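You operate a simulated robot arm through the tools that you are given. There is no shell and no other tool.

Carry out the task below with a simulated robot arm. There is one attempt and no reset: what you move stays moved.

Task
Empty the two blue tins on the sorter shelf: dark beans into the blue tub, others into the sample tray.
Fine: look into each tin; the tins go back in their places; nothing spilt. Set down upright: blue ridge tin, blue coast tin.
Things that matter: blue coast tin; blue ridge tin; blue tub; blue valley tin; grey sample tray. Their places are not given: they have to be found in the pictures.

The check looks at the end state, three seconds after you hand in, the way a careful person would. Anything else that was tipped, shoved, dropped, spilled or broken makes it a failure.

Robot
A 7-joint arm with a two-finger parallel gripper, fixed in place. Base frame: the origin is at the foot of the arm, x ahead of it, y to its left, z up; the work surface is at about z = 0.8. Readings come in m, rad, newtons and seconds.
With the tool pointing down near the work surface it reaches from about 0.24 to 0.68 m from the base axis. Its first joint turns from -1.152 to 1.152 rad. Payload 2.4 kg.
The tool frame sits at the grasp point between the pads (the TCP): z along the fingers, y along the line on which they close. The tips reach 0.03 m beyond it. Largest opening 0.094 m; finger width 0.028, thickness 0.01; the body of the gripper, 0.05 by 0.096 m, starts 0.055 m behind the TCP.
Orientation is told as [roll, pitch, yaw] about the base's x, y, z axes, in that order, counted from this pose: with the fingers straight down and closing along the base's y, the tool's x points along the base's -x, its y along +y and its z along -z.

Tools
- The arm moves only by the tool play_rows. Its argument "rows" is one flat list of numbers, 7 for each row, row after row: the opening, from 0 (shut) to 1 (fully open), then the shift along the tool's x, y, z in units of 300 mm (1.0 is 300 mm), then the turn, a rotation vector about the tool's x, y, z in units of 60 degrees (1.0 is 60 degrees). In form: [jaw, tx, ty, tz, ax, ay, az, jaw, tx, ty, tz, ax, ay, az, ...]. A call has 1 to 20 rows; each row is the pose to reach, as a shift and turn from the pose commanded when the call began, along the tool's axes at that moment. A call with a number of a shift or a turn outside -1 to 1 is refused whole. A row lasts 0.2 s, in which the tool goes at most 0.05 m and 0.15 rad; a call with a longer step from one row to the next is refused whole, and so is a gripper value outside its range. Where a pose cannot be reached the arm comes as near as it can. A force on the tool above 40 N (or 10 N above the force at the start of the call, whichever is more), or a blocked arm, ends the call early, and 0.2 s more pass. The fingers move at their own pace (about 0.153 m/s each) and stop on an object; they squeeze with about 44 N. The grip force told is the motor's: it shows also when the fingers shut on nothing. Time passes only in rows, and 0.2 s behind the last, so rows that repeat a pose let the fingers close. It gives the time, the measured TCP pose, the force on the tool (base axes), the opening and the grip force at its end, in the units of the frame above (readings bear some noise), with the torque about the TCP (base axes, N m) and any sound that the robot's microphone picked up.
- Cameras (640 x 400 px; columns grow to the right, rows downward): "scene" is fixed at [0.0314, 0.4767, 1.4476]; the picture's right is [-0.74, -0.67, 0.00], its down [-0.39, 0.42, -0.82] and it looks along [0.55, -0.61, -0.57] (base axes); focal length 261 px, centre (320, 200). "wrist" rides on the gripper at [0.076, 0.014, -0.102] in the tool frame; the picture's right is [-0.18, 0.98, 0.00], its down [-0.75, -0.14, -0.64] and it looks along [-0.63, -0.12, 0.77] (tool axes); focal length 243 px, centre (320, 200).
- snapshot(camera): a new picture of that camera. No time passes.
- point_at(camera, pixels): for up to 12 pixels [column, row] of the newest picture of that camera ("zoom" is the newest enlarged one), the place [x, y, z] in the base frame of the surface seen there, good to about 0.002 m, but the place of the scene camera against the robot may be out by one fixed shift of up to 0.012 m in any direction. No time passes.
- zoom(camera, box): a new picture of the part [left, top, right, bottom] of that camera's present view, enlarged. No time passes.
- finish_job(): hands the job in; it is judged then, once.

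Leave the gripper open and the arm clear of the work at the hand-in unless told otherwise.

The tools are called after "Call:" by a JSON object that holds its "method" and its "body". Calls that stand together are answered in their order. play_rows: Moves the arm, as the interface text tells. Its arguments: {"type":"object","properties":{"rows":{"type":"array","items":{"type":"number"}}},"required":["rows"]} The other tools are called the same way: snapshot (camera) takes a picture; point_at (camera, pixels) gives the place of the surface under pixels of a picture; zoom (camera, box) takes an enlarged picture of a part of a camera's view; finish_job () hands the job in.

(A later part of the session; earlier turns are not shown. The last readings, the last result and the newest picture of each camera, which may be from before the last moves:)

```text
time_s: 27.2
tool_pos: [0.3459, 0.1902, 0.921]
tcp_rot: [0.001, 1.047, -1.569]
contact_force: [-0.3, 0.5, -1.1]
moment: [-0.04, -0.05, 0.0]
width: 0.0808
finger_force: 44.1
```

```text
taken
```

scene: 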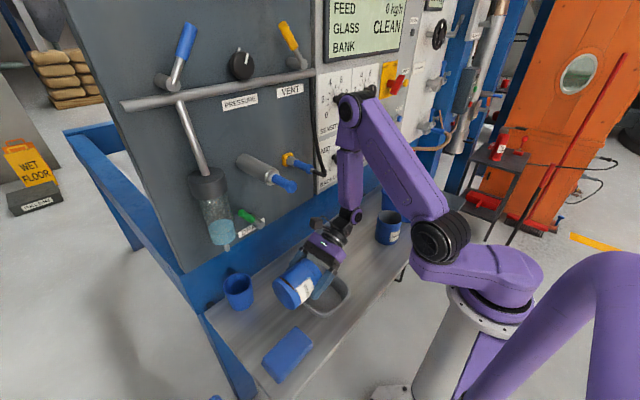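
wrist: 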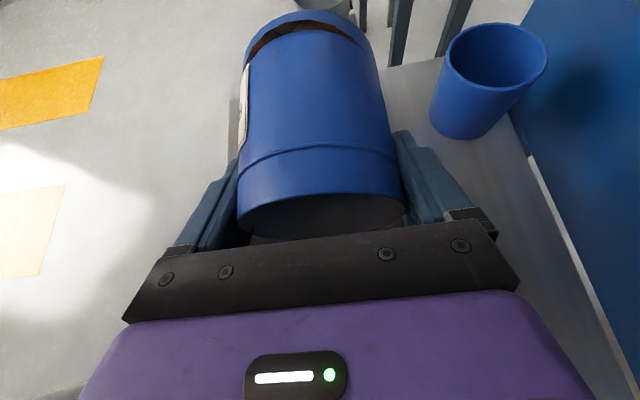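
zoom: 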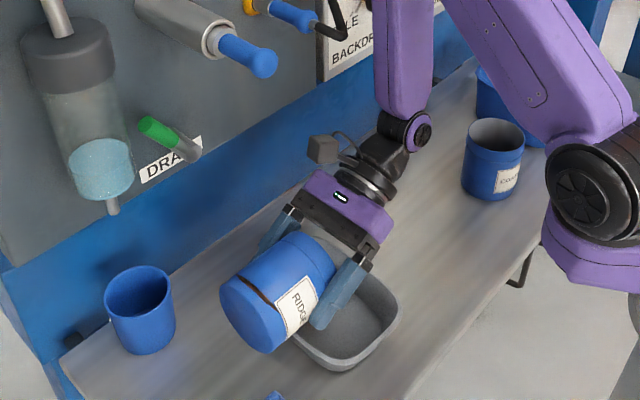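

No beans have flowed yet at 90°. Continue slowly to 120°, lip held over the tray's middle.

Call:
{"method": "play_rows", "body": {"rows": [0, -0.001, 0, -0.006, 0, 0.036, 0, 0, -0.001, 0, -0.012, 0, 0.072, 0, 0, -0.002, 0, -0.017, 0, 0.107, 0, 0, -0.002, 0, -0.023, 0, 0.143, 0, 0, -0.003, 0, -0.029, 0, 0.179, 0, 0, -0.003, 0, -0.034, 0, 0.214, 0, 0, -0.004, 0, -0.04, 0, 0.25, 0, 0, -0.005, 0, -0.046, 0, 0.286, 0, 0, -0.005, 0, -0.051, 0, 0.321, 0, 0, -0.006, 0, -0.057, 0, 0.357, 0, 0, -0.006, 0, -0.063, 0, 0.393, 0, 0, -0.007, 0, -0.069, 0, 0.429, 0, 0, -0.007, 0, -0.074, 0, 0.464, 0, 0, -0.008, 0, -0.08, 0, 0.5, 0, 0, -0.008, 0, -0.08, 0, 0.5, 0]}}

Call:
{"method": "zoom", "body": {"camera": "scene", "box": [230, 160, 400, 330]}}

Call:
{"method": "snapshot", "body": {"camera": "wrist"}}

Call:
{"method": "snapshot", "body": {"camera": "scene"}}

```text
time_s: 30.4
tool_pos: [0.344, 0.1685, 0.9301]
tcp_rot: [-3.089, 1.57, 1.623]
contact_force: [-0.2, 1.0, -0.7]
moment: [0.0, 0.04, 0.02]
width: 0.0801
finger_force: 44.0
```

```text
2.35 times, centred on (315, 245) of scene
```

zoom: 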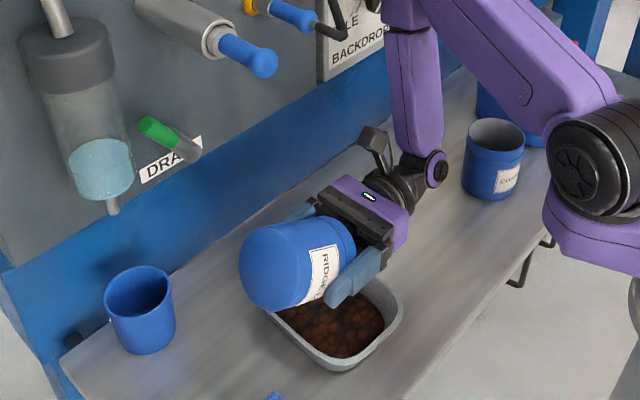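

```text
taken
```

wrist: 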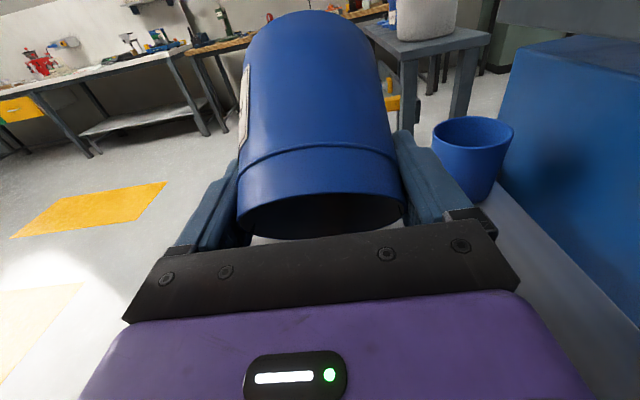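

```text
taken
```

scene: 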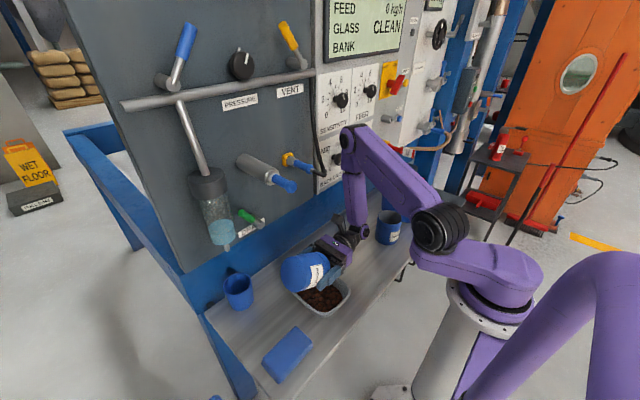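

Beans are in the tray, none on the shelf that I can see. I'll tip 10° further and wait a second so the tin empties fully.

Call:
{"method": "play_rows", "body": {"rows": [0, 0.01, 0, 0, 0, 0.05, 0, 0, 0.02, 0, 0, 0, 0.1, 0, 0, 0.033, 0, 0, 0, 0.167, 0, 0, 0.033, 0, 0, 0, 0.167, 0, 0, 0.033, 0, 0, 0, 0.167, 0, 0, 0.033, 0, 0, 0, 0.167, 0, 0, 0.033, 0, 0, 0, 0.167, 0, 0, 0.033, 0, 0, 0, 0.167, 0, 0, 0.033, 0, 0, 0, 0.167, 0, 0, 0.033, 0, 0, 0, 0.167, 0]}}

Call:
{"method": "zoom", "body": {"camera": "scene", "box": [250, 220, 380, 330]}}

Call:
{"method": "snapshot", "body": {"camera": "wrist"}}

```text
time_s: 32.6
tool_pos: [0.3454, 0.1677, 0.9406]
tcp_rot: [-3.141, 1.396, 1.569]
contact_force: [1.3, 0.3, -1.2]
moment: [-0.05, -0.02, 0.0]
width: 0.0806
finger_force: 44.0
```

```text
3.64 times, centred on (315, 275) of scene
```

zoom: 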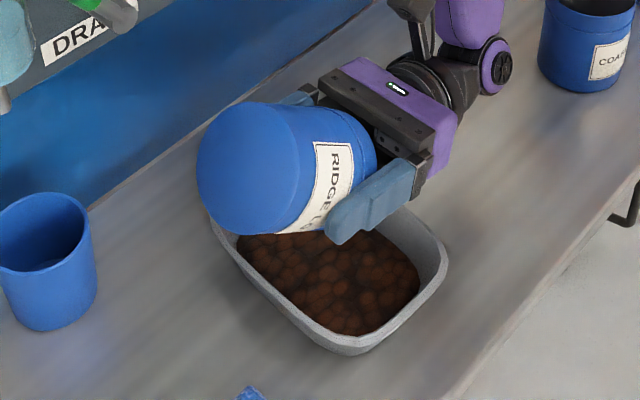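

```text
taken
```

wrist: 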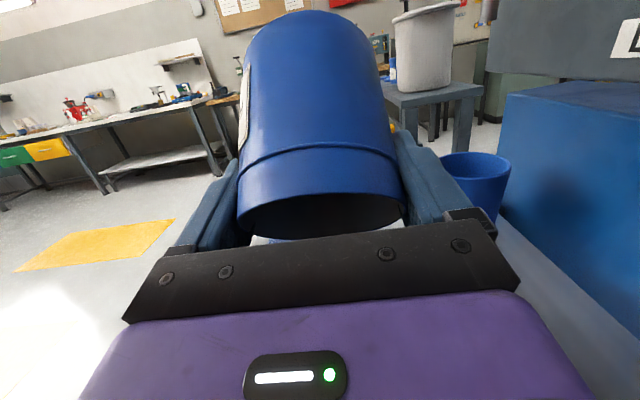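

Tray holds all the brown beans, nothing on the shelf. Now reverse: untilt to 70° of tin tilt while rising and moving back to y≈0.118 (staying clear of the panel handle above).

Call:
{"method": "play_rows", "body": {"rows": [0, 0.02, 0, -0.018, 0, -0.125, 0, 0, 0.04, 0, -0.035, 0, -0.25, 0, 0, 0.06, 0, -0.053, 0, -0.375, 0, 0, 0.08, 0, -0.07, 0, -0.5, 0, 0, 0.1, 0, -0.088, 0, -0.625, 0, 0, 0.12, 0, -0.106, 0, -0.75, 0, 0, 0.14, 0, -0.123, 0, -0.875, 0, 0, 0.16, 0, -0.141, 0, -1, 0, 0, 0.16, 0, -0.141, 0, -1, 0]}}

Call:
{"method": "play_rows", "body": {"rows": [0, -0.031, -0.006, -0.026, 0, -0.083, 0, 0, -0.0625, -0.0125, -0.0525, 0, -0.167, 0, 0, -0.094, -0.019, -0.079, 0, -0.25, 0, 0, -0.125, -0.025, -0.105, 0, -0.333, 0, 0, -0.156, -0.031, -0.131, 0, -0.417, 0, 0, -0.1875, -0.0375, -0.1575, 0, -0.5, 0, 0, -0.219, -0.044, -0.184, 0, -0.583, 0, 0, -0.25, -0.05, -0.21, 0, -0.667, 0, 0, -0.25, -0.05, -0.21, 0, -0.667, 0]}}

Call:
{"method": "play_rows", "body": {"rows": [0, -0.037, 0, 0, 0, -0.083, 0, 0, -0.073, 0, 0, 0, -0.167, 0, 0, -0.11, 0, 0, 0, -0.25, 0, 0, -0.147, 0, 0, 0, -0.333, 0, 0, -0.183, 0, 0, 0, -0.417, 0, 0, -0.22, 0, 0, 0, -0.5, 0, 0, -0.22, 0, 0, 0, -0.5, 0]}}

Call:
{"method": "snapshot", "body": {"camera": "wrist"}}

Call:
{"method": "snapshot", "body": {"camera": "scene"}}

Call:
{"method": "zoom", "body": {"camera": "scene", "box": [270, 170, 430, 330]}}

```text
time_s: 34.6
tool_pos: [0.3437, 0.1151, 0.9805]
tcp_rot: [0.0, 0.697, -1.57]
contact_force: [-0.3, -0.5, -1.4]
moment: [-0.01, 0.03, -0.01]
width: 0.0803
finger_force: 44.0
```

```text
time_s: 36.6
tool_pos: [0.3289, 0.0205, 0.9808]
tcp_rot: [-0.001, -0.002, -1.57]
contact_force: [0.4, -0.6, -0.8]
moment: [-0.04, 0.0, 0.0]
width: 0.0802
finger_force: 44.0
```

```text
time_s: 38.2
tool_pos: [0.3315, -0.0482, 0.9794]
tcp_rot: [0.001, -0.525, -1.571]
contact_force: [-0.4, 0.5, -0.5]
moment: [0.03, 0.0, 0.01]
width: 0.0799
finger_force: 43.9
```

```text
taken
```

wrist: 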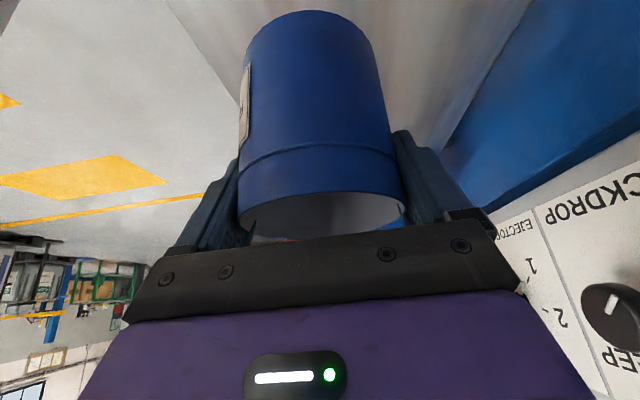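

```text
taken
```

scene: 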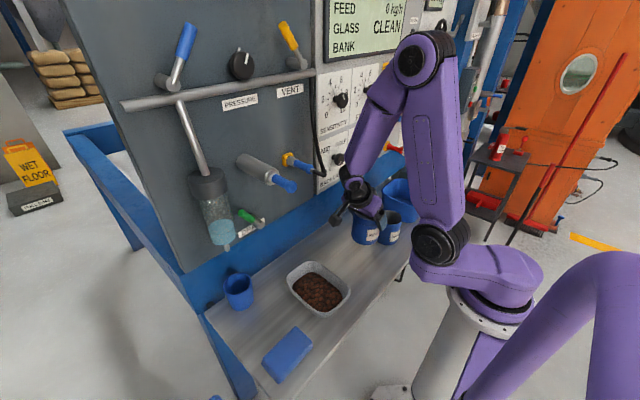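

```text
2.50 times, centred on (350, 250) of scene
```

zoom: 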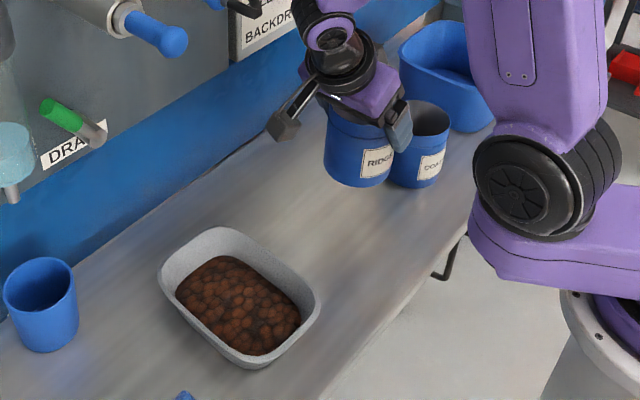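

Back above Ridge's place, tin upright, tray full and shelf clean. Lower 0.105 m to the shelf, slowing at the end.

Call:
{"method": "play_rows", "body": {"rows": [0, 0.035, 0, 0.0606, 0, 0, 0, 0, 0.07, 0, 0.1212, 0, 0, 0, 0, 0.105, 0, 0.1818, 0, 0, 0, 0, 0.135, 0, 0.2337, 0, 0, 0, 0, 0.155, 0, 0.2684, 0, 0, 0, 0, 0.165, 0, 0.2857, 0, 0, 0, 0, 0.17, 0, 0.2943, 0, 0, 0, 0, 0.1733, 0, 0.3, 0, 0, 0, 0, 0.1733, 0, 0.3, 0, 0, 0]}}

Call:
{"method": "zoom", "body": {"camera": "scene", "box": [320, 170, 430, 290]}}

```text
time_s: 40.2
tool_pos: [0.329, -0.0492, 0.8761]
tcp_rot: [-0.001, -0.525, -1.573]
contact_force: [-0.3, 0.0, -0.6]
moment: [-0.05, 0.01, 0.01]
width: 0.0802
finger_force: 44.3
```

```text
3.33 times, centred on (375, 230) of scene
```

zoom: 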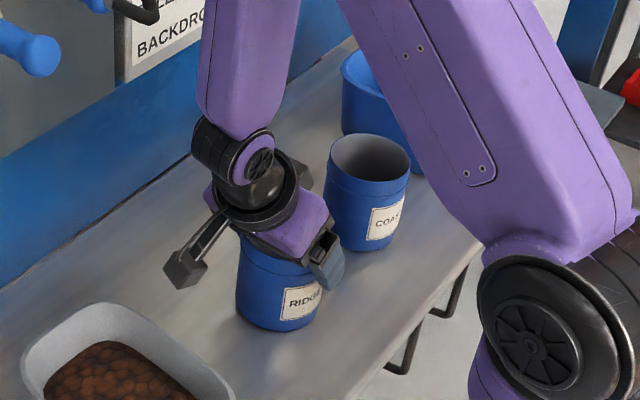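

No contact force yet; go 2 mm lower, then check.

Call:
{"method": "play_rows", "body": {"rows": [0, 0.0017, 0, 0.0029, 0, 0, 0, 0, 0.0033, 0, 0.0058, 0, 0, 0, 0, 0.0033, 0, 0.0058, 0, 0, 0]}}

```text
time_s: 41.0
tool_pos: [0.3303, -0.0485, 0.8747]
tcp_rot: [0.004, -0.528, -1.574]
contact_force: [-2.3, -1.7, 37.2]
moment: [0.33, 0.33, 0.26]
width: 0.0802
finger_force: 43.8
```

Contact now (37 N). Ease back up ~1 mm to relieve it, then open gently.

Call:
{"method": "play_rows", "body": {"rows": [0, -0.0018, 0, -0.0032, 0, 0, 0, 0, -0.0018, 0, -0.0032, 0, 0, 0]}}

Call:
{"method": "play_rows", "body": {"rows": [0.87, 0, 0, 0, 0, 0, 0, 0.9, 0, 0, 0, 0, 0, 0, 1, 0, 0, 0, 0, 0, 0, 1, 0, 0, 0, 0, 0, 0]}}

Call:
{"method": "snapshot", "body": {"camera": "wrist"}}

```text
time_s: 41.6
tool_pos: [0.3296, -0.0468, 0.8744]
tcp_rot: [0.0, -0.526, -1.572]
contact_force: [3.5, -4.3, 14.4]
moment: [-0.5, -0.34, -0.02]
width: 0.08
finger_force: 43.3
```

```text
time_s: 42.6
tool_pos: [0.3289, -0.0472, 0.8741]
tcp_rot: [-0.001, -0.523, -1.571]
contact_force: [-0.1, 0.8, 0.7]
moment: [-0.01, 0.0, 0.01]
width: 0.094
finger_force: 0.0
```

```text
taken
```

wrist: 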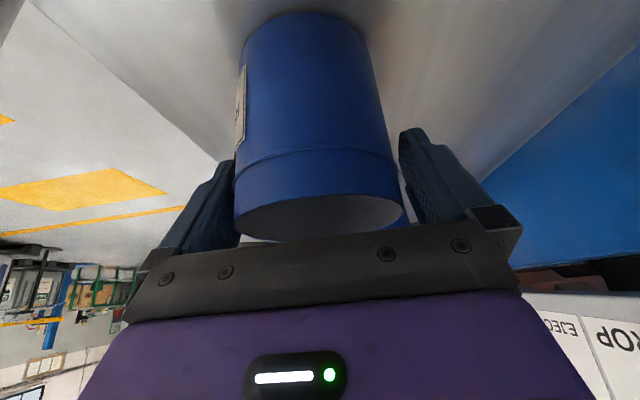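

Released, tin standing. Rise straight up 0.16 m.

Call:
{"method": "play_rows", "body": {"rows": [1, -0.0167, 0, -0.0289, 0, 0, 0, 1, -0.05, 0, -0.0866, 0, 0, 0, 1, -0.1, 0, -0.173, 0, 0, 0, 1, -0.167, 0, -0.289, 0, 0, 0, 1, -0.233, 0, -0.404, 0, 0, 0, 1, -0.267, 0, -0.462, 0, 0, 0, 1, -0.267, 0, -0.462, 0, 0, 0]}}

Call:
{"method": "snapshot", "body": {"camera": "wrist"}}

Call:
{"method": "snapshot", "body": {"camera": "scene"}}

Call:
{"method": "zoom", "body": {"camera": "scene", "box": [320, 170, 430, 290]}}

```text
time_s: 44.2
tool_pos: [0.3312, -0.0481, 1.0346]
tcp_rot: [-0.001, -0.523, -1.57]
contact_force: [0.1, 0.1, 0.4]
moment: [0.0, 0.01, 0.01]
width: 0.094
finger_force: 0.1
```

```text
taken
```

wrist: 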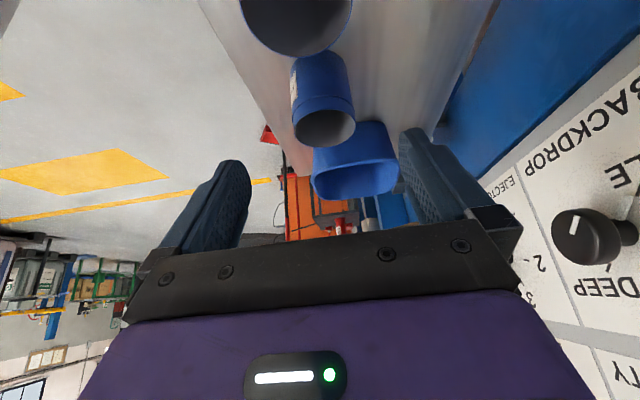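

```text
taken
```

scene: 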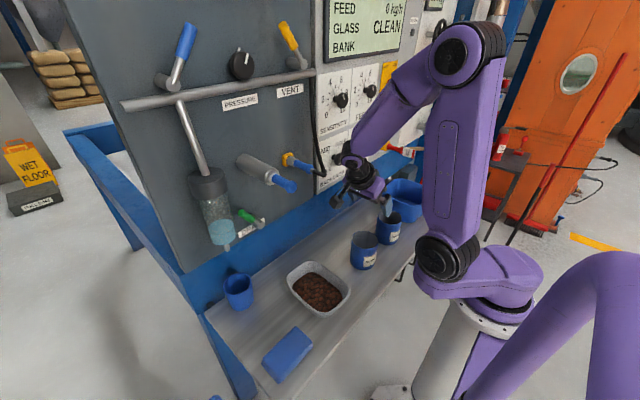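

```text
3.33 times, centred on (375, 230) of scene
```

zoom: 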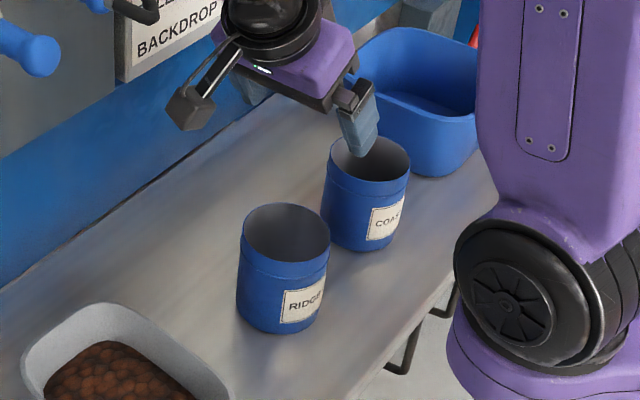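

Ridge stands empty in its place. For Coast I need the mirrored posture (yaw +90, tipping towards +y). Go up to about (0.31,−0.12,1.13), tool upright, then turn −180° about the tool axis in steps.

Call:
{"method": "play_rows", "body": {"rows": [1, -0.06, -0.011, -0.026, 0, 0.083, 0, 1, -0.12, -0.022, -0.053, 0, 0.167, 0, 1, -0.18, -0.033, -0.079, 0, 0.25, 0, 1, -0.24, -0.045, -0.105, 0, 0.333, 0, 1, -0.3, -0.056, -0.132, 0, 0.417, 0, 1, -0.36, -0.067, -0.158, 0, 0.5, 0, 1, -0.36, -0.067, -0.158, 0, 0.5, 0]}}

Call:
{"method": "play_rows", "body": {"rows": [1, 0, 0, 0, 0, 0, -0.125, 1, 0, 0, 0, 0, 0, -0.25, 1, 0, 0, 0, 0, 0, -0.375, 1, 0, 0, 0, 0, 0, -0.5, 1, 0, 0, 0, 0, 0, -0.625, 1, 0, 0, 0, 0, 0, -0.75, 1, 0, 0, 0, 0, 0, -0.875, 1, 0, 0, 0, 0, 0, -1, 1, 0, 0, 0, 0, 0, -1]}}

Call:
{"method": "play_rows", "body": {"rows": [1, 0, 0, 0, 0, 0, -0.125, 1, 0, 0, 0, 0, 0, -0.25, 1, 0, 0, 0, 0, 0, -0.375, 1, 0, 0, 0, 0, 0, -0.5, 1, 0, 0, 0, 0, 0, -0.625, 1, 0, 0, 0, 0, 0, -0.75, 1, 0, 0, 0, 0, 0, -0.875, 1, 0, 0, 0, 0, 0, -1, 1, 0, 0, 0, 0, 0, -1]}}

Call:
{"method": "snapshot", "body": {"camera": "scene"}}

Call:
{"method": "snapshot", "body": {"camera": "wrist"}}

```text
time_s: 45.8
tool_pos: [0.3091, -0.1174, 1.1317]
tcp_rot: [0.002, 0.001, -1.571]
contact_force: [0.3, 0.1, 0.2]
moment: [0.02, 0.01, 0.02]
width: 0.0939
finger_force: 0.0
```

```text
time_s: 47.8
tool_pos: [0.3092, -0.117, 1.1309]
tcp_rot: [0.0, 0.0, -0.523]
contact_force: [0.2, 0.4, -0.5]
moment: [-0.01, 0.04, 0.02]
width: 0.0939
finger_force: 0.0
```

```text
time_s: 49.8
tool_pos: [0.3091, -0.1174, 1.1302]
tcp_rot: [0.0, 0.001, 0.527]
contact_force: [-0.3, 0.6, 0.4]
moment: [-0.01, 0.02, -0.02]
width: 0.0938
finger_force: 0.1
```

```text
taken
```

scene: 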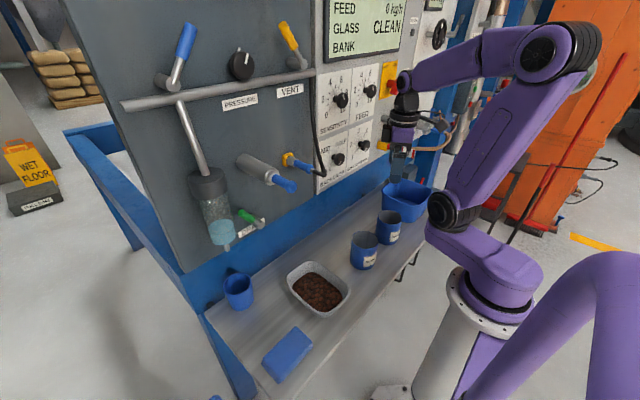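

```text
taken
```

wrist: 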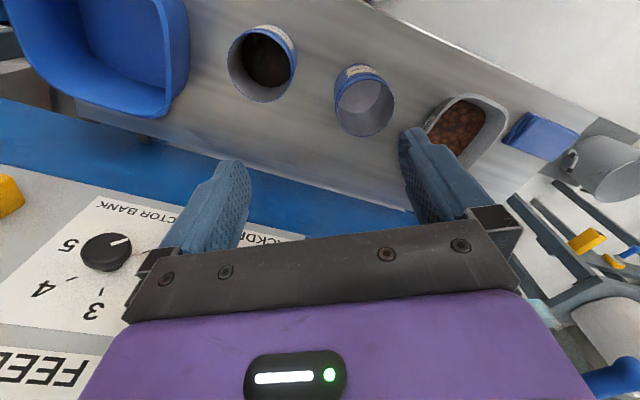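

Ridge's inside is visibly empty. Finish the turn to yaw +90, then rehearse the tub posture empty at safe height.

Call:
{"method": "play_rows", "body": {"rows": [1, 0, 0, 0, 0, 0, -0.125, 1, 0, 0, 0, 0, 0, -0.25, 1, 0, 0, 0, 0, 0, -0.375, 1, 0, 0, 0, 0, 0, -0.5, 1, 0, 0, 0, 0, 0, -0.625, 1, 0, 0, 0, 0, 0, -0.75, 1, 0, 0, 0, 0, 0, -0.875, 1, 0, 0, 0, 0, 0, -1, 1, 0, 0, 0, 0, 0, -1]}}

Call:
{"method": "snapshot", "body": {"camera": "wrist"}}

Call:
{"method": "snapshot", "body": {"camera": "scene"}}

```text
time_s: 51.8
tool_pos: [0.3096, -0.1179, 1.1308]
tcp_rot: [0.0, 0.0, 1.572]
contact_force: [0.3, -0.5, 0.5]
moment: [-0.03, -0.01, 0.0]
width: 0.094
finger_force: 0.1
```

```text
taken
```

wrist: 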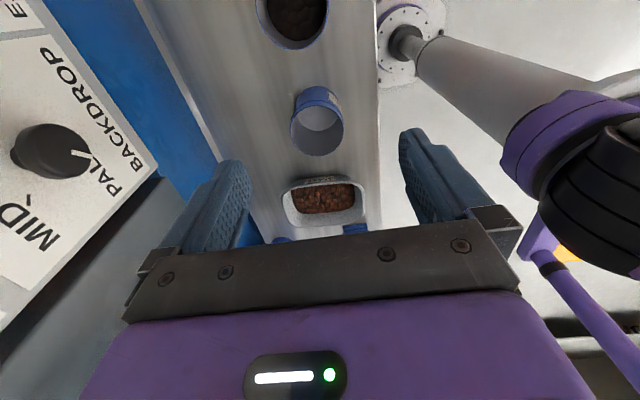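

```text
taken
```

scene: 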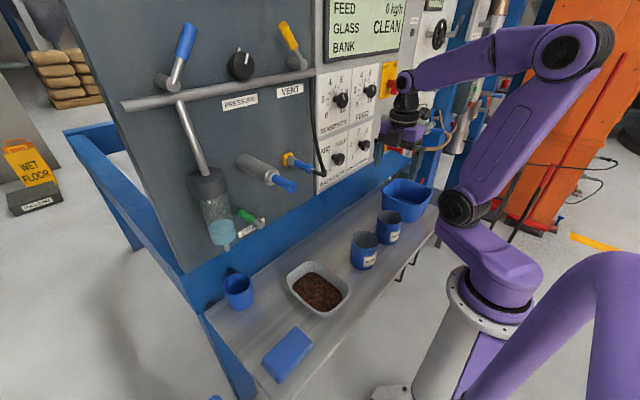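

Rehearse: move to about (0.31,−0.30,1.07) leaning +50°.

Call:
{"method": "zoom", "body": {"camera": "wrist", "box": [240, 0, 400, 160]}}

Call:
{"method": "play_rows", "body": {"rows": [1, 0.075, 0, 0.025, 0, 0.104, 0, 1, 0.15, 0, 0.05, 0, 0.208, 0, 1, 0.225, 0, 0.075, 0, 0.3125, 0, 1, 0.3, 0, 0.1, 0, 0.417, 0, 1, 0.375, 0, 0.125, 0, 0.521, 0, 1, 0.45, 0, 0.15, 0, 0.625, 0, 1, 0.525, 0, 0.175, 0, 0.729, 0, 1, 0.6, 0, 0.2, 0, 0.833, 0, 1, 0.6, 0, 0.2, 0, 0.833, 0]}}

Call:
{"method": "snapshot", "body": {"camera": "scene"}}

```text
2.50 times, centred on (320, 80) of wrist
```

zoom: 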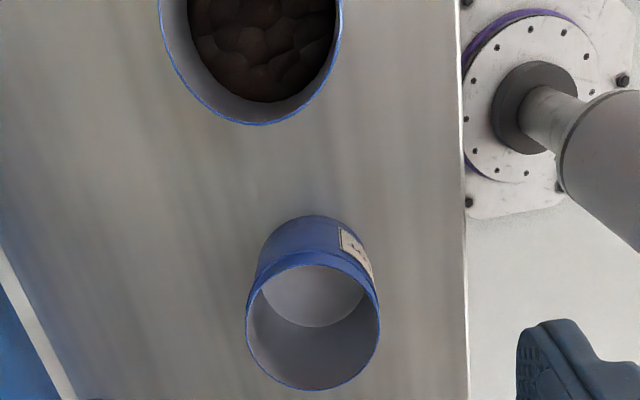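

```text
time_s: 53.8
tool_pos: [0.3084, -0.2961, 1.0679]
tcp_rot: [-0.001, 0.874, 1.572]
contact_force: [0.9, -0.6, -0.4]
moment: [-0.02, 0.0, 0.0]
width: 0.0939
finger_force: 0.1
```

```text
taken
```

scene: 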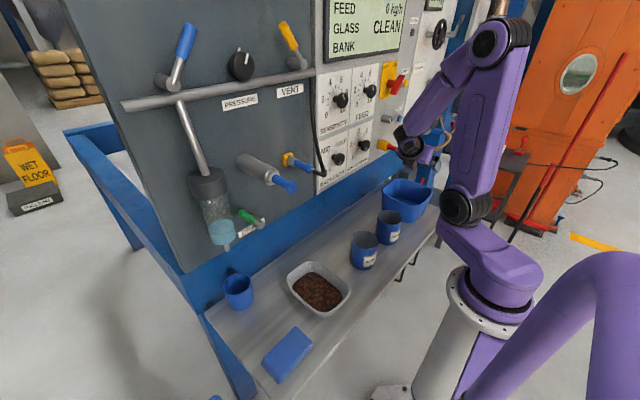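

Fine so far. Continue to 105° lean at about (0.31,−0.37,1.06).

Call:
{"method": "play_rows", "body": {"rows": [1, 0.017, 0, 0.026, 0, 0.115, 0, 1, 0.0345, 0, 0.0515, 0, 0.229, 0, 1, 0.052, 0, 0.077, 0, 0.344, 0, 1, 0.069, 0, 0.103, 0, 0.4585, 0, 1, 0.086, 0, 0.129, 0, 0.573, 0, 1, 0.1035, 0, 0.1545, 0, 0.688, 0, 1, 0.121, 0, 0.18, 0, 0.802, 0, 1, 0.138, 0, 0.206, 0, 0.917, 0, 1, 0.138, 0, 0.206, 0, 0.917, 0]}}

Call:
{"method": "snapshot", "body": {"camera": "scene"}}

Call:
{"method": "zoom", "body": {"camera": "scene", "box": [350, 100, 490, 250]}}

Call:
{"method": "snapshot", "body": {"camera": "wrist"}}

```text
time_s: 55.8
tool_pos: [0.3077, -0.3728, 1.062]
tcp_rot: [-3.14, 1.309, -1.568]
contact_force: [0.1, 0.0, -0.6]
moment: [-0.01, 0.0, 0.02]
width: 0.094
finger_force: 0.0
```

```text
taken
```

scene: 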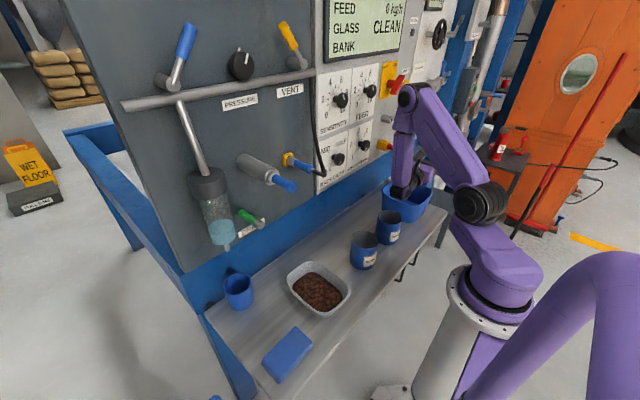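

```text
2.67 times, centred on (420, 175) of scene
```

zoom: 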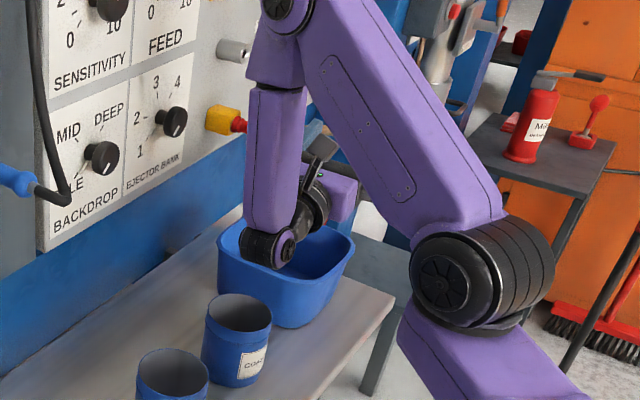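

```text
taken
```

wrist: 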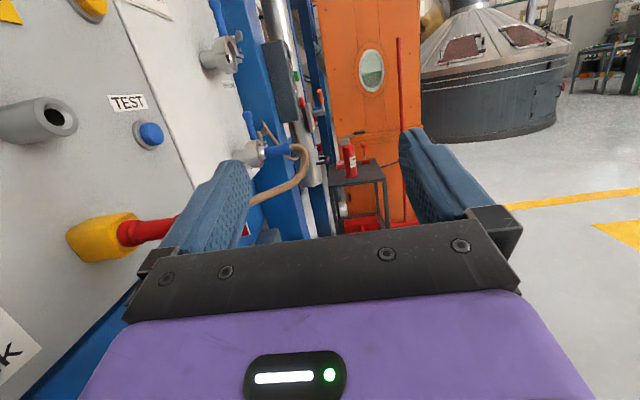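

Posture is reachable. I check how low the wrist joint sits and how near the elbow is to the panel.

Call:
{"method": "point_at", "body": {"camera": "scene", "pixels": [[395, 187], [404, 192], [402, 195], [411, 190], [405, 95], [398, 130], [396, 170], [413, 180], [394, 190]]}}

```text
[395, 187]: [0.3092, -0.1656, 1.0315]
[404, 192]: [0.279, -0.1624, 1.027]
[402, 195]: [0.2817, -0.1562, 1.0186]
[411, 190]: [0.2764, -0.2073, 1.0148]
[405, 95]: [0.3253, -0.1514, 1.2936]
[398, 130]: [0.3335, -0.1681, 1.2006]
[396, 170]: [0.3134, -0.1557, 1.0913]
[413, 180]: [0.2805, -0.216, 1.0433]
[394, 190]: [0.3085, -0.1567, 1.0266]
```

Clear everywhere. Now return in reverse and go above Coast: first back to 50° lean, then to (0.33,−0.19,1.05) at −10°.

Call:
{"method": "play_rows", "body": {"rows": [1, 0.016, 0, -0.028, 0, -0.115, 0, 1, 0.032, 0, -0.055, 0, -0.229, 0, 1, 0.048, 0, -0.083, 0, -0.344, 0, 1, 0.064, 0, -0.11, 0, -0.4585, 0, 1, 0.08, 0, -0.138, 0, -0.573, 0, 1, 0.096, 0, -0.166, 0, -0.688, 0, 1, 0.112, 0, -0.193, 0, -0.802, 0, 1, 0.128, 0, -0.221, 0, -0.917, 0, 1, 0.128, 0, -0.221, 0, -0.917, 0]}}

Call:
{"method": "play_rows", "body": {"rows": [1, -0.039, -0.009, -0.026, 0, -0.125, 0, 1, -0.0785, -0.0175, -0.052, 0, -0.25, 0, 1, -0.118, -0.026, -0.078, 0, -0.375, 0, 1, -0.157, -0.035, -0.104, 0, -0.5, 0, 1, -0.196, -0.044, -0.13, 0, -0.625, 0, 1, -0.2355, -0.0525, -0.156, 0, -0.75, 0, 1, -0.275, -0.061, -0.182, 0, -0.875, 0, 1, -0.314, -0.07, -0.208, 0, -1, 0, 1, -0.314, -0.07, -0.208, 0, -1, 0]}}

Call:
{"method": "snapshot", "body": {"camera": "wrist"}}

Call:
{"method": "snapshot", "body": {"camera": "scene"}}

```text
time_s: 57.8
tool_pos: [0.3095, -0.2973, 1.0816]
tcp_rot: [-0.003, 0.87, 1.572]
contact_force: [0.5, 0.2, -0.3]
moment: [0.03, 0.0, -0.01]
width: 0.0939
finger_force: 0.2
```

```text
time_s: 59.8
tool_pos: [0.331, -0.1884, 1.0525]
tcp_rot: [0.0, -0.176, 1.572]
contact_force: [-0.2, -0.2, 0.5]
moment: [0.02, -0.02, 0.02]
width: 0.0941
finger_force: 0.1
```

```text
taken
```

wrist: 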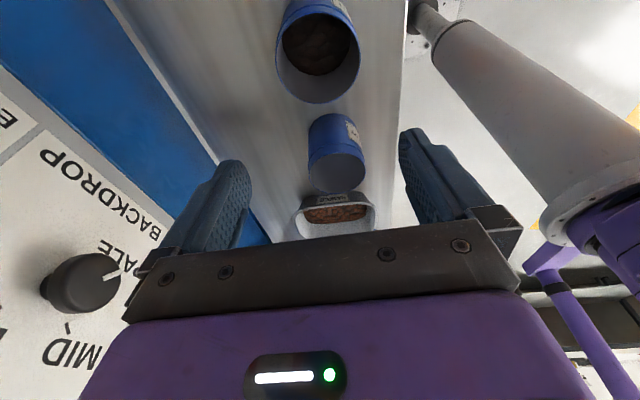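

```text
taken
```

scene: 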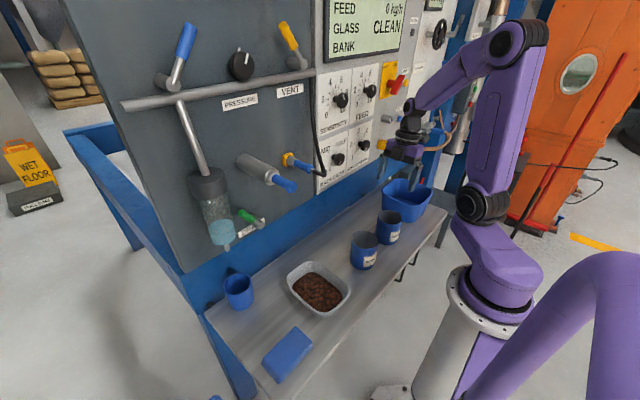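

Coast is at (318,50) in the wrist view. Zoom in to double-check its beans' colour and measure the rim.

Call:
{"method": "zoom", "body": {"camera": "wrist", "box": [268, 5, 368, 110]}}

Call:
{"method": "zoom", "body": {"camera": "wrist", "box": [270, 0, 400, 250]}}

Call:
{"method": "point_at", "body": {"camera": "wrist", "pixels": [[276, 60], [277, 50], [359, 55], [318, 103], [300, 99], [340, 98], [350, 85], [285, 85]]}}

```text
3.81 times, centred on (318, 58) of wrist
```

zoom: 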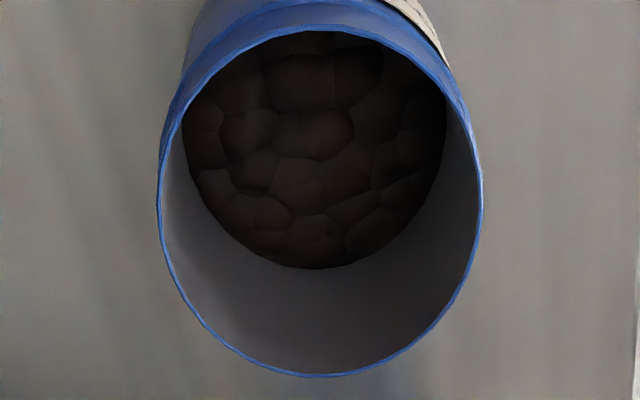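

```text
1.60 times, centred on (335, 125) of wrist
```

zoom: 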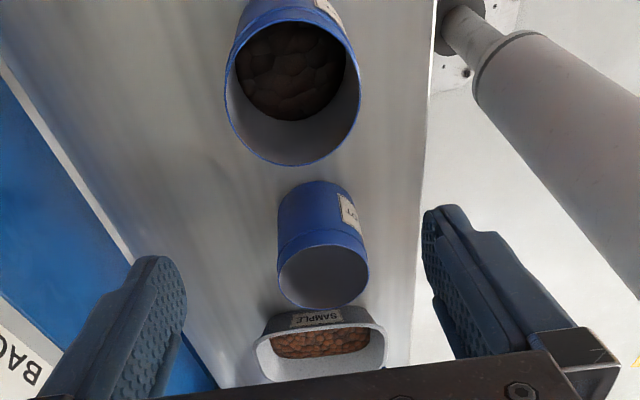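

```text
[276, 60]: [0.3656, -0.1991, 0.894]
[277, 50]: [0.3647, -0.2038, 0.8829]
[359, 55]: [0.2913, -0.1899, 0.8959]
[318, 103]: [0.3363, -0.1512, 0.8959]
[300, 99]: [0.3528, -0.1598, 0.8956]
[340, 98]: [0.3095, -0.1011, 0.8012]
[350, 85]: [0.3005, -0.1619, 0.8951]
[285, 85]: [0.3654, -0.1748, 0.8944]
```

Coast's beans are clearly near-black versus the tray's brown. Coast centre ≈ (0.330,−0.190). Descend part way while leaning to −20°.

Call:
{"method": "play_rows", "body": {"rows": [1, 0.015, 0, 0.076, 0, -0.056, 0, 1, 0.031, 0, 0.153, 0, -0.111, 0, 1, 0.046, 0, 0.229, 0, -0.167, 0, 1, 0.046, 0, 0.229, 0, -0.167, 0]}}

Call:
{"method": "snapshot", "body": {"camera": "wrist"}}

Call:
{"method": "zoom", "body": {"camera": "scene", "box": [340, 120, 470, 260]}}

```text
time_s: 60.8
tool_pos: [0.3294, -0.1914, 0.9815]
tcp_rot: [-0.001, -0.349, 1.57]
contact_force: [0.3, 0.2, -0.1]
moment: [-0.02, 0.02, -0.01]
width: 0.0943
finger_force: 0.0
```

```text
taken
```

wrist: 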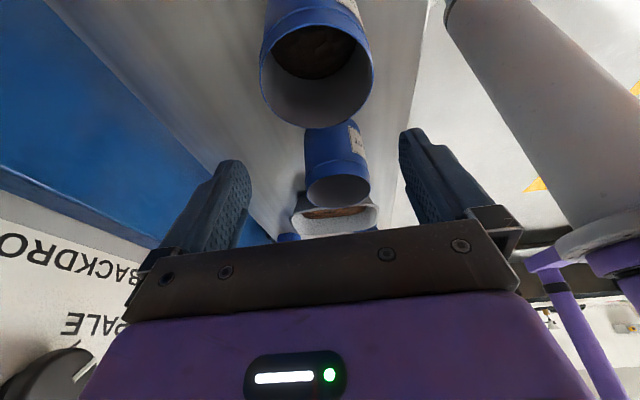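

```text
2.86 times, centred on (405, 190) of scene
```

zoom: 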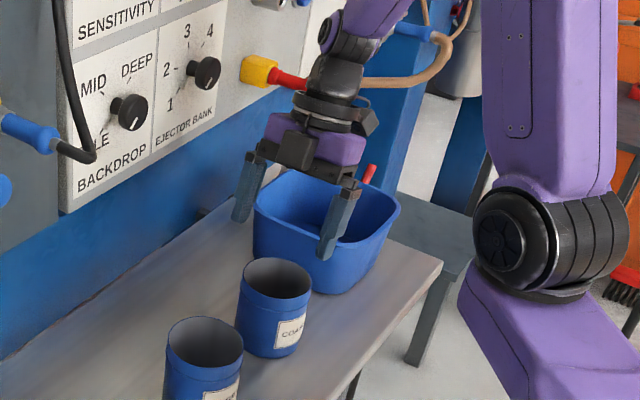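

Measure the rim once more from here before descending.

Call:
{"method": "zoom", "body": {"camera": "wrist", "box": [250, 20, 390, 135]}}

Call:
{"method": "point_at", "body": {"camera": "zoom", "pixels": [[52, 160], [547, 170], [300, 374], [120, 305], [470, 315], [70, 235], [525, 250]]}}

```text
3.48 times, centred on (320, 78) of wrist
```

zoom: 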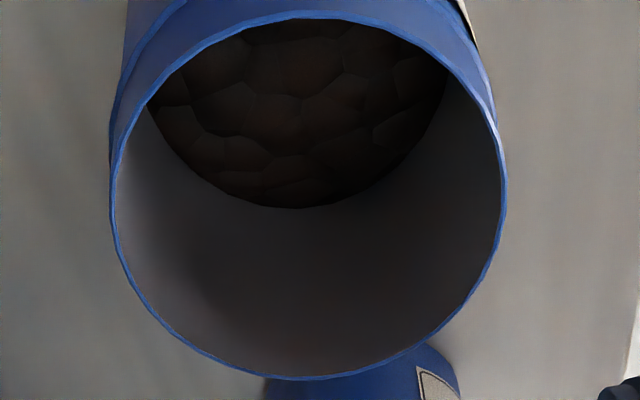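

```text
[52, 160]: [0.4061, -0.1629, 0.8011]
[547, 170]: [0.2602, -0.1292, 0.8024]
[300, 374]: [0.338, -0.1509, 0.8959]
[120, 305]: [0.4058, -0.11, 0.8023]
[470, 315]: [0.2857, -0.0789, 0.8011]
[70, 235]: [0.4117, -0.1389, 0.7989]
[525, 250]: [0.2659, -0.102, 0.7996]
```

Call:
{"method": "point_at", "body": {"camera": "zoom", "pixels": [[113, 190], [503, 190], [114, 215], [503, 215], [300, 377], [170, 322], [440, 325], [480, 275], [134, 275]]}}

```text
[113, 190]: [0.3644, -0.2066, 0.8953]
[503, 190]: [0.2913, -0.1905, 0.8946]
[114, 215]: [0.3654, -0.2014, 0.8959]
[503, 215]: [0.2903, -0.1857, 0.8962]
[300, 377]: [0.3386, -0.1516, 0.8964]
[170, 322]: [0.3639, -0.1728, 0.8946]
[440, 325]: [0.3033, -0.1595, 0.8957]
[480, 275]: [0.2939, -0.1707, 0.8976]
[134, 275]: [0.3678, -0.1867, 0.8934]
```

Centre (0.329,−0.190), TCP aligned. Descend to z≈0.875.

Call:
{"method": "play_rows", "body": {"rows": [1, 0.02, 0, 0.0555, 0, 0, 0, 1, 0.039, 0, 0.111, 0, 0, 0, 1, 0.059, 0, 0.1665, 0, 0, 0, 1, 0.079, 0, 0.222, 0, 0, 0, 1, 0.098, 0, 0.2775, 0, 0, 0, 1, 0.118, 0, 0.333, 0, 0, 0, 1, 0.118, 0, 0.333, 0, 0, 0]}}

Call:
{"method": "snapshot", "body": {"camera": "wrist"}}

Call:
{"method": "zoom", "body": {"camera": "scene", "box": [340, 140, 470, 270]}}

```text
time_s: 62.4
tool_pos: [0.3311, -0.1891, 0.8736]
tcp_rot: [0.0, -0.351, 1.571]
contact_force: [-0.7, 0.1, 0.4]
moment: [0.01, 0.01, -0.02]
width: 0.0944
finger_force: 0.1
```

```text
taken
```

wrist: 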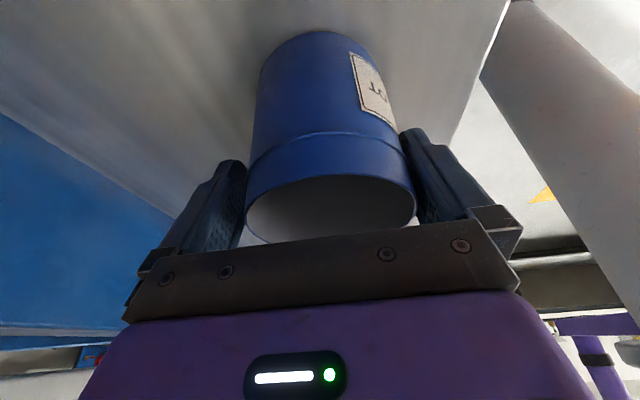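

```text
3.08 times, centred on (405, 205) of scene
```

zoom: 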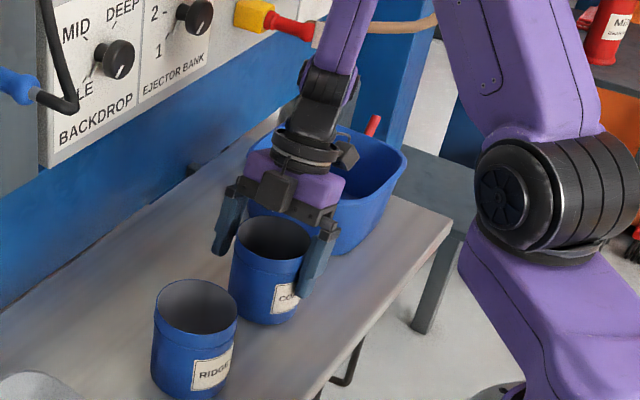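

The tin sits ~10 px to the right of the pad centre compared with Ridge's grip (≈4 mm towards −x). Shift the tool 3.5 mm that way before closing.

Call:
{"method": "play_rows", "body": {"rows": [1, 0, 0.006, 0, 0, 0, 0, 1, 0, 0.0117, 0, 0, 0, 0, 1, 0, 0.0117, 0, 0, 0, 0]}}

Call:
{"method": "snapshot", "body": {"camera": "wrist"}}

```text
time_s: 63.2
tool_pos: [0.327, -0.1881, 0.8739]
tcp_rot: [0.001, -0.348, 1.572]
contact_force: [-0.4, 0.0, -0.7]
moment: [-0.02, 0.0, 0.01]
width: 0.094
finger_force: 0.0
```

```text
taken
```

wrist: 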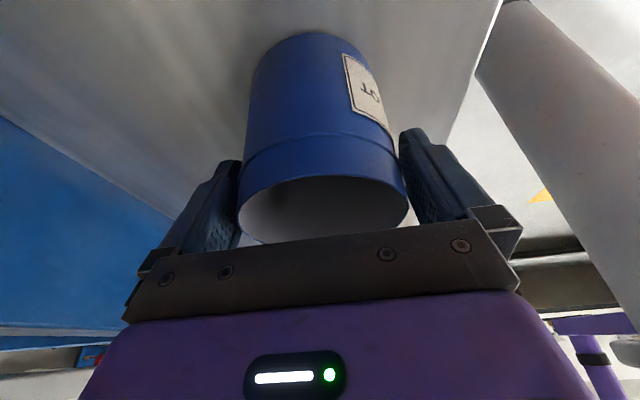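

Now the tin spans 238–408 px, centred (323). Close.

Call:
{"method": "play_rows", "body": {"rows": [0.85, 0, 0, 0, 0, 0, 0, 0.7, 0, 0, 0, 0, 0, 0, 0.4, 0, 0, 0, 0, 0, 0, 0, 0, 0, 0, 0, 0, 0, 0, 0, 0, 0, 0, 0, 0, 0, 0, 0, 0, 0, 0, 0]}}

Call:
{"method": "snapshot", "body": {"camera": "wrist"}}

```text
time_s: 64.6
tool_pos: [0.3272, -0.1885, 0.8739]
tcp_rot: [-0.002, -0.351, 1.572]
contact_force: [1.3, 1.6, 3.5]
moment: [0.09, -0.19, 0.08]
width: 0.0816
finger_force: 44.4
```

```text
taken
```

wrist: 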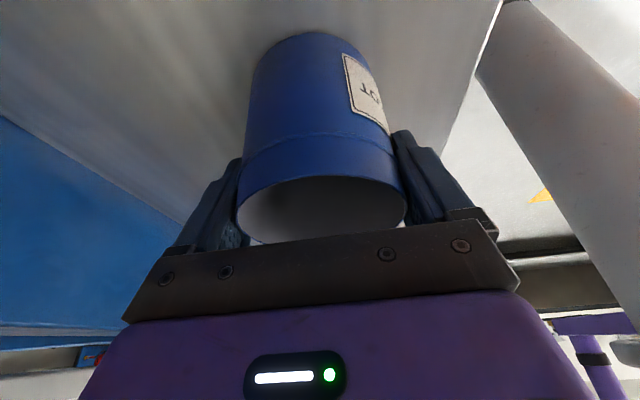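

Gripped (0.0816, 44 N). Lift gently 0.126 m so the tin's base clears the tub rim.

Call:
{"method": "play_rows", "body": {"rows": [0, -0.0086, 0, -0.0237, 0, 0, 0, 0, -0.0259, 0, -0.071, 0, 0, 0, 0, -0.0517, 0, -0.1421, 0, 0, 0, 0, -0.0862, 0, -0.2368, 0, 0, 0, 0, -0.1149, 0, -0.3158, 0, 0, 0, 0, -0.1322, 0, -0.3631, 0, 0, 0, 0, -0.1437, 0, -0.3947, 0, 0, 0, 0, -0.1437, 0, -0.3947, 0, 0, 0]}}

Call:
{"method": "snapshot", "body": {"camera": "wrist"}}

Call:
{"method": "snapshot", "body": {"camera": "scene"}}

```text
time_s: 66.4
tool_pos: [0.3249, -0.1897, 0.9968]
tcp_rot: [0.0, -0.348, 1.571]
contact_force: [0.5, 0.0, -1.1]
moment: [0.0, -0.01, 0.0]
width: 0.0811
finger_force: 44.0
```

```text
taken
```

wrist: 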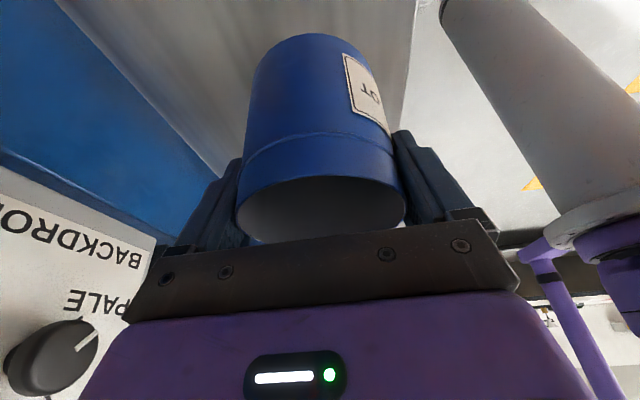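

```text
taken
```

scene: 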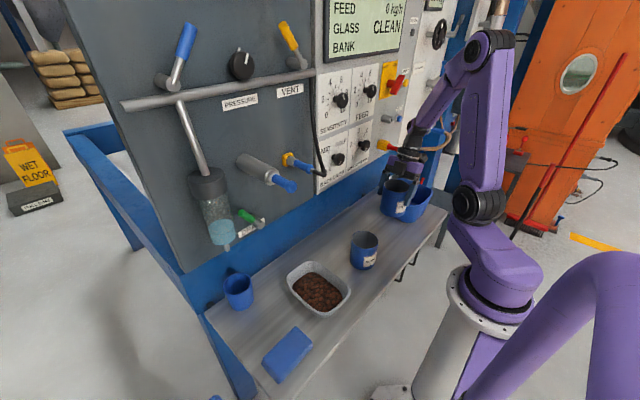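

Lifted cleanly. Carry towards the tub to (0.325,−0.32,1.01), tipping to 40° on the way.

Call:
{"method": "play_rows", "body": {"rows": [0, 0.0158, 0, -0.0074, 0, 0.027, 0, 0, 0.0552, 0, -0.026, 0, 0.093, 0, 0, 0.1103, 0, -0.0521, 0, 0.187, 0, 0, 0.1734, 0, -0.0818, 0, 0.293, 0, 0, 0.2364, 0, -0.1116, 0, 0.4, 0, 0, 0.2994, 0, -0.1414, 0, 0.507, 0, 0, 0.3467, 0, -0.1637, 0, 0.587, 0, 0, 0.3782, 0, -0.1786, 0, 0.64, 0, 0, 0.394, 0, -0.186, 0, 0.667, 0, 0, 0.394, 0, -0.186, 0, 0.667, 0]}}

Call:
{"method": "snapshot", "body": {"camera": "wrist"}}

Call:
{"method": "zoom", "body": {"camera": "scene", "box": [350, 110, 480, 240]}}

```text
time_s: 68.6
tool_pos: [0.327, -0.3191, 1.0126]
tcp_rot: [-0.001, 0.347, 1.572]
contact_force: [-0.1, 0.9, -0.4]
moment: [0.04, 0.0, 0.0]
width: 0.0812
finger_force: 44.0
```

```text
taken
```

wrist: 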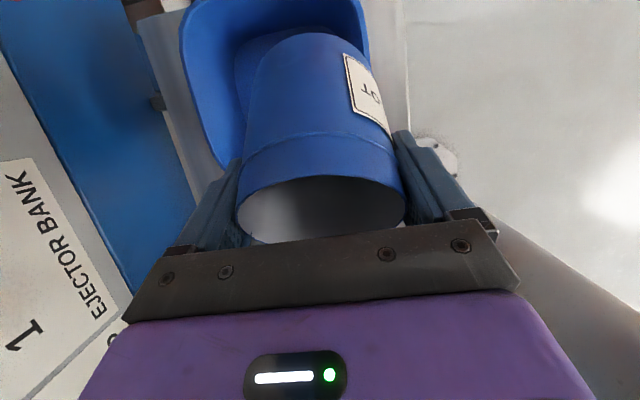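

```text
3.08 times, centred on (415, 175) of scene
```

zoom: 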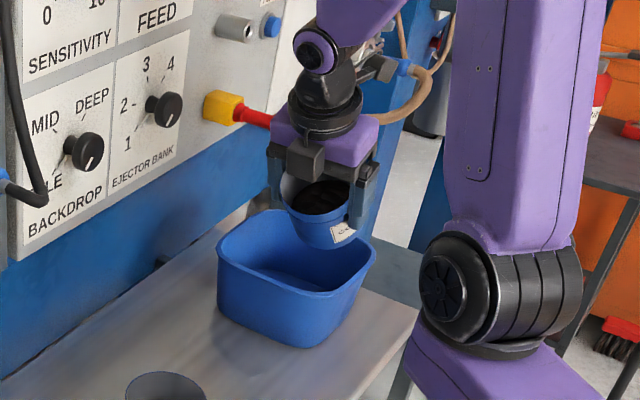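

Tin is over the tub's near rim; beans visible and still inside. Continue to (0.331,−0.385,0.985) at 62°, under the red handle's level.

Call:
{"method": "play_rows", "body": {"rows": [0, 0.0173, -0.0017, 0.0169, 0, 0.037, 0, 0, 0.0432, -0.0042, 0.0423, 0, 0.092, 0, 0, 0.0777, -0.0075, 0.0762, 0, 0.165, 0, 0, 0.1123, -0.0109, 0.11, 0, 0.239, 0, 0, 0.1434, -0.0139, 0.1405, 0, 0.305, 0, 0, 0.1641, -0.0159, 0.1608, 0, 0.349, 0, 0, 0.1727, -0.0167, 0.1693, 0, 0.367, 0, 0, 0.1727, -0.0167, 0.1693, 0, 0.367, 0]}}

Call:
{"method": "snapshot", "body": {"camera": "wrist"}}

Call:
{"method": "zoom", "body": {"camera": "scene", "box": [360, 120, 460, 230]}}

```text
time_s: 70.4
tool_pos: [0.3318, -0.3857, 0.982]
tcp_rot: [0.0, 0.731, 1.571]
contact_force: [-0.9, -0.8, -1.8]
moment: [0.02, 0.01, 0.01]
width: 0.0807
finger_force: 43.7
```

```text
taken
```

wrist: 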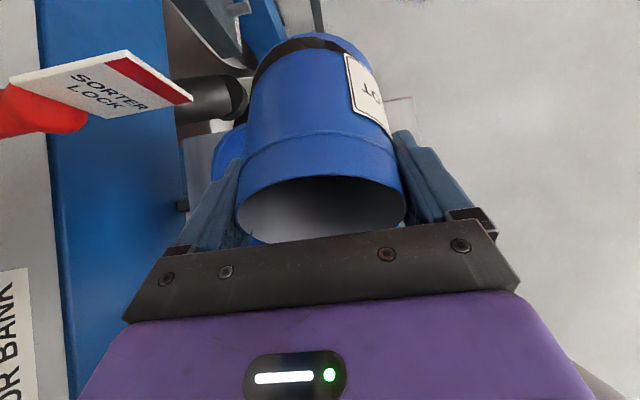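

```text
3.64 times, centred on (410, 175) of scene
```

zoom: 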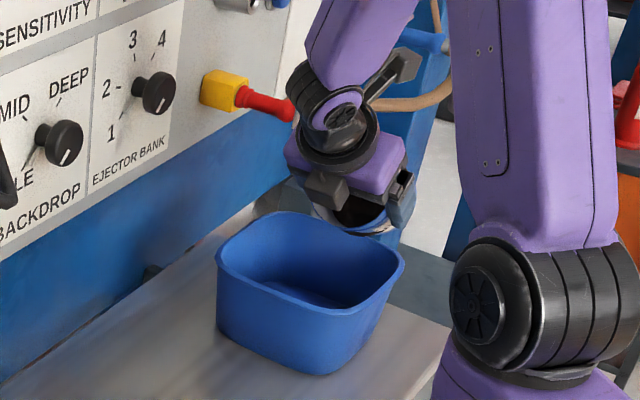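

The red handle with its tag is left of the tin in the wrist view. I measure tag end and handle against the tin's edge.

Call:
{"method": "point_at", "body": {"camera": "wrist", "pixels": [[188, 98], [80, 125], [30, 110], [125, 55], [245, 95], [260, 70], [225, 145], [212, 100], [238, 165]]}}

Call:
{"method": "point_at", "body": {"camera": "scene", "pixels": [[438, 196], [427, 201], [400, 214], [370, 190], [376, 184], [413, 185], [390, 195]]}}

```text
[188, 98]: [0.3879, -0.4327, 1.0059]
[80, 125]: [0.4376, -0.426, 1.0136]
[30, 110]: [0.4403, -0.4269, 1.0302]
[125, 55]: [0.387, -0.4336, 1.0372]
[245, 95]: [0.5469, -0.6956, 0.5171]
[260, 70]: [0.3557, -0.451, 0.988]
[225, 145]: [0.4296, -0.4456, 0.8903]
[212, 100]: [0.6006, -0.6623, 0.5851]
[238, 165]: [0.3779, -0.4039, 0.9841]
```

```text
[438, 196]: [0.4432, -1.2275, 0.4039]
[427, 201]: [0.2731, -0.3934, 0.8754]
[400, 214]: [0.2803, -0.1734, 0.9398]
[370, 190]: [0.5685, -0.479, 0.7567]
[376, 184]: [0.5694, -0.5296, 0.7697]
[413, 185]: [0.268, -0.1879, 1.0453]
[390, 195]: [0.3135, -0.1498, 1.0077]
```

Tag's end is at x≈0.387, z≥1.006; tin and fingers stay at x≤0.38 and pass below. Tip on to 90°.

Call:
{"method": "play_rows", "body": {"rows": [0, 0, 0, 0.003, 0, 0.04, 0, 0, -0.001, 0, 0.006, 0, 0.085, 0, 0, -0.001, 0, 0.01, 0, 0.135, 0, 0, -0.001, 0, 0.013, 0, 0.185, 0, 0, -0.002, 0, 0.017, 0, 0.235, 0, 0, -0.002, 0, 0.02, 0, 0.285, 0, 0, -0.002, 0, 0.023, 0, 0.33, 0, 0, -0.003, 0, 0.026, 0, 0.375, 0, 0, -0.003, 0, 0.03, 0, 0.42, 0, 0, -0.003, 0, 0.033, 0, 0.467, 0, 0, -0.003, 0, 0.033, 0, 0.467, 0]}}

Call:
{"method": "snapshot", "body": {"camera": "wrist"}}

Call:
{"method": "zoom", "body": {"camera": "scene", "box": [360, 120, 460, 230]}}

```text
time_s: 72.8
tool_pos: [0.3326, -0.3917, 0.9728]
tcp_rot: [0.0, 1.224, 1.571]
contact_force: [0.0, -0.2, -1.4]
moment: [0.05, 0.01, 0.03]
width: 0.0808
finger_force: 43.7
```

```text
taken
```

wrist: 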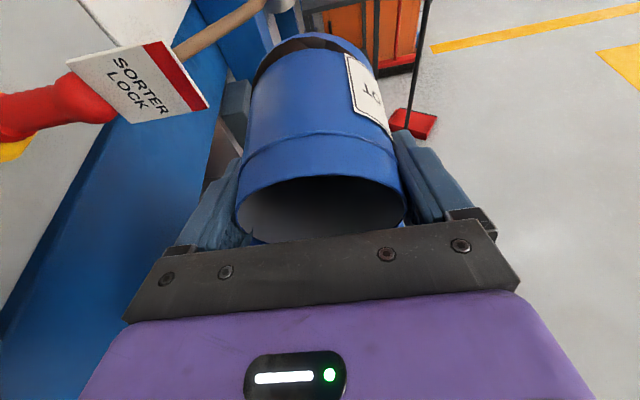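

```text
3.64 times, centred on (410, 175) of scene
```

zoom: 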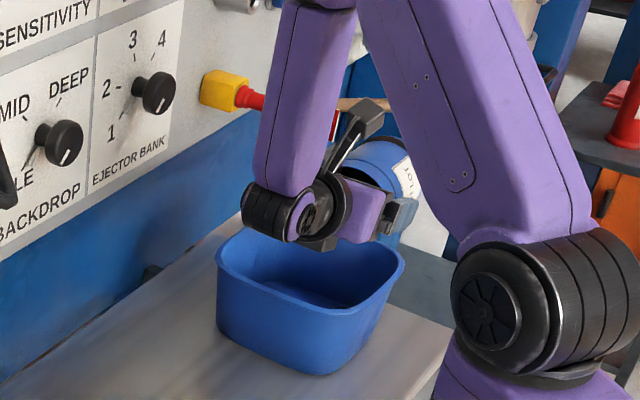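

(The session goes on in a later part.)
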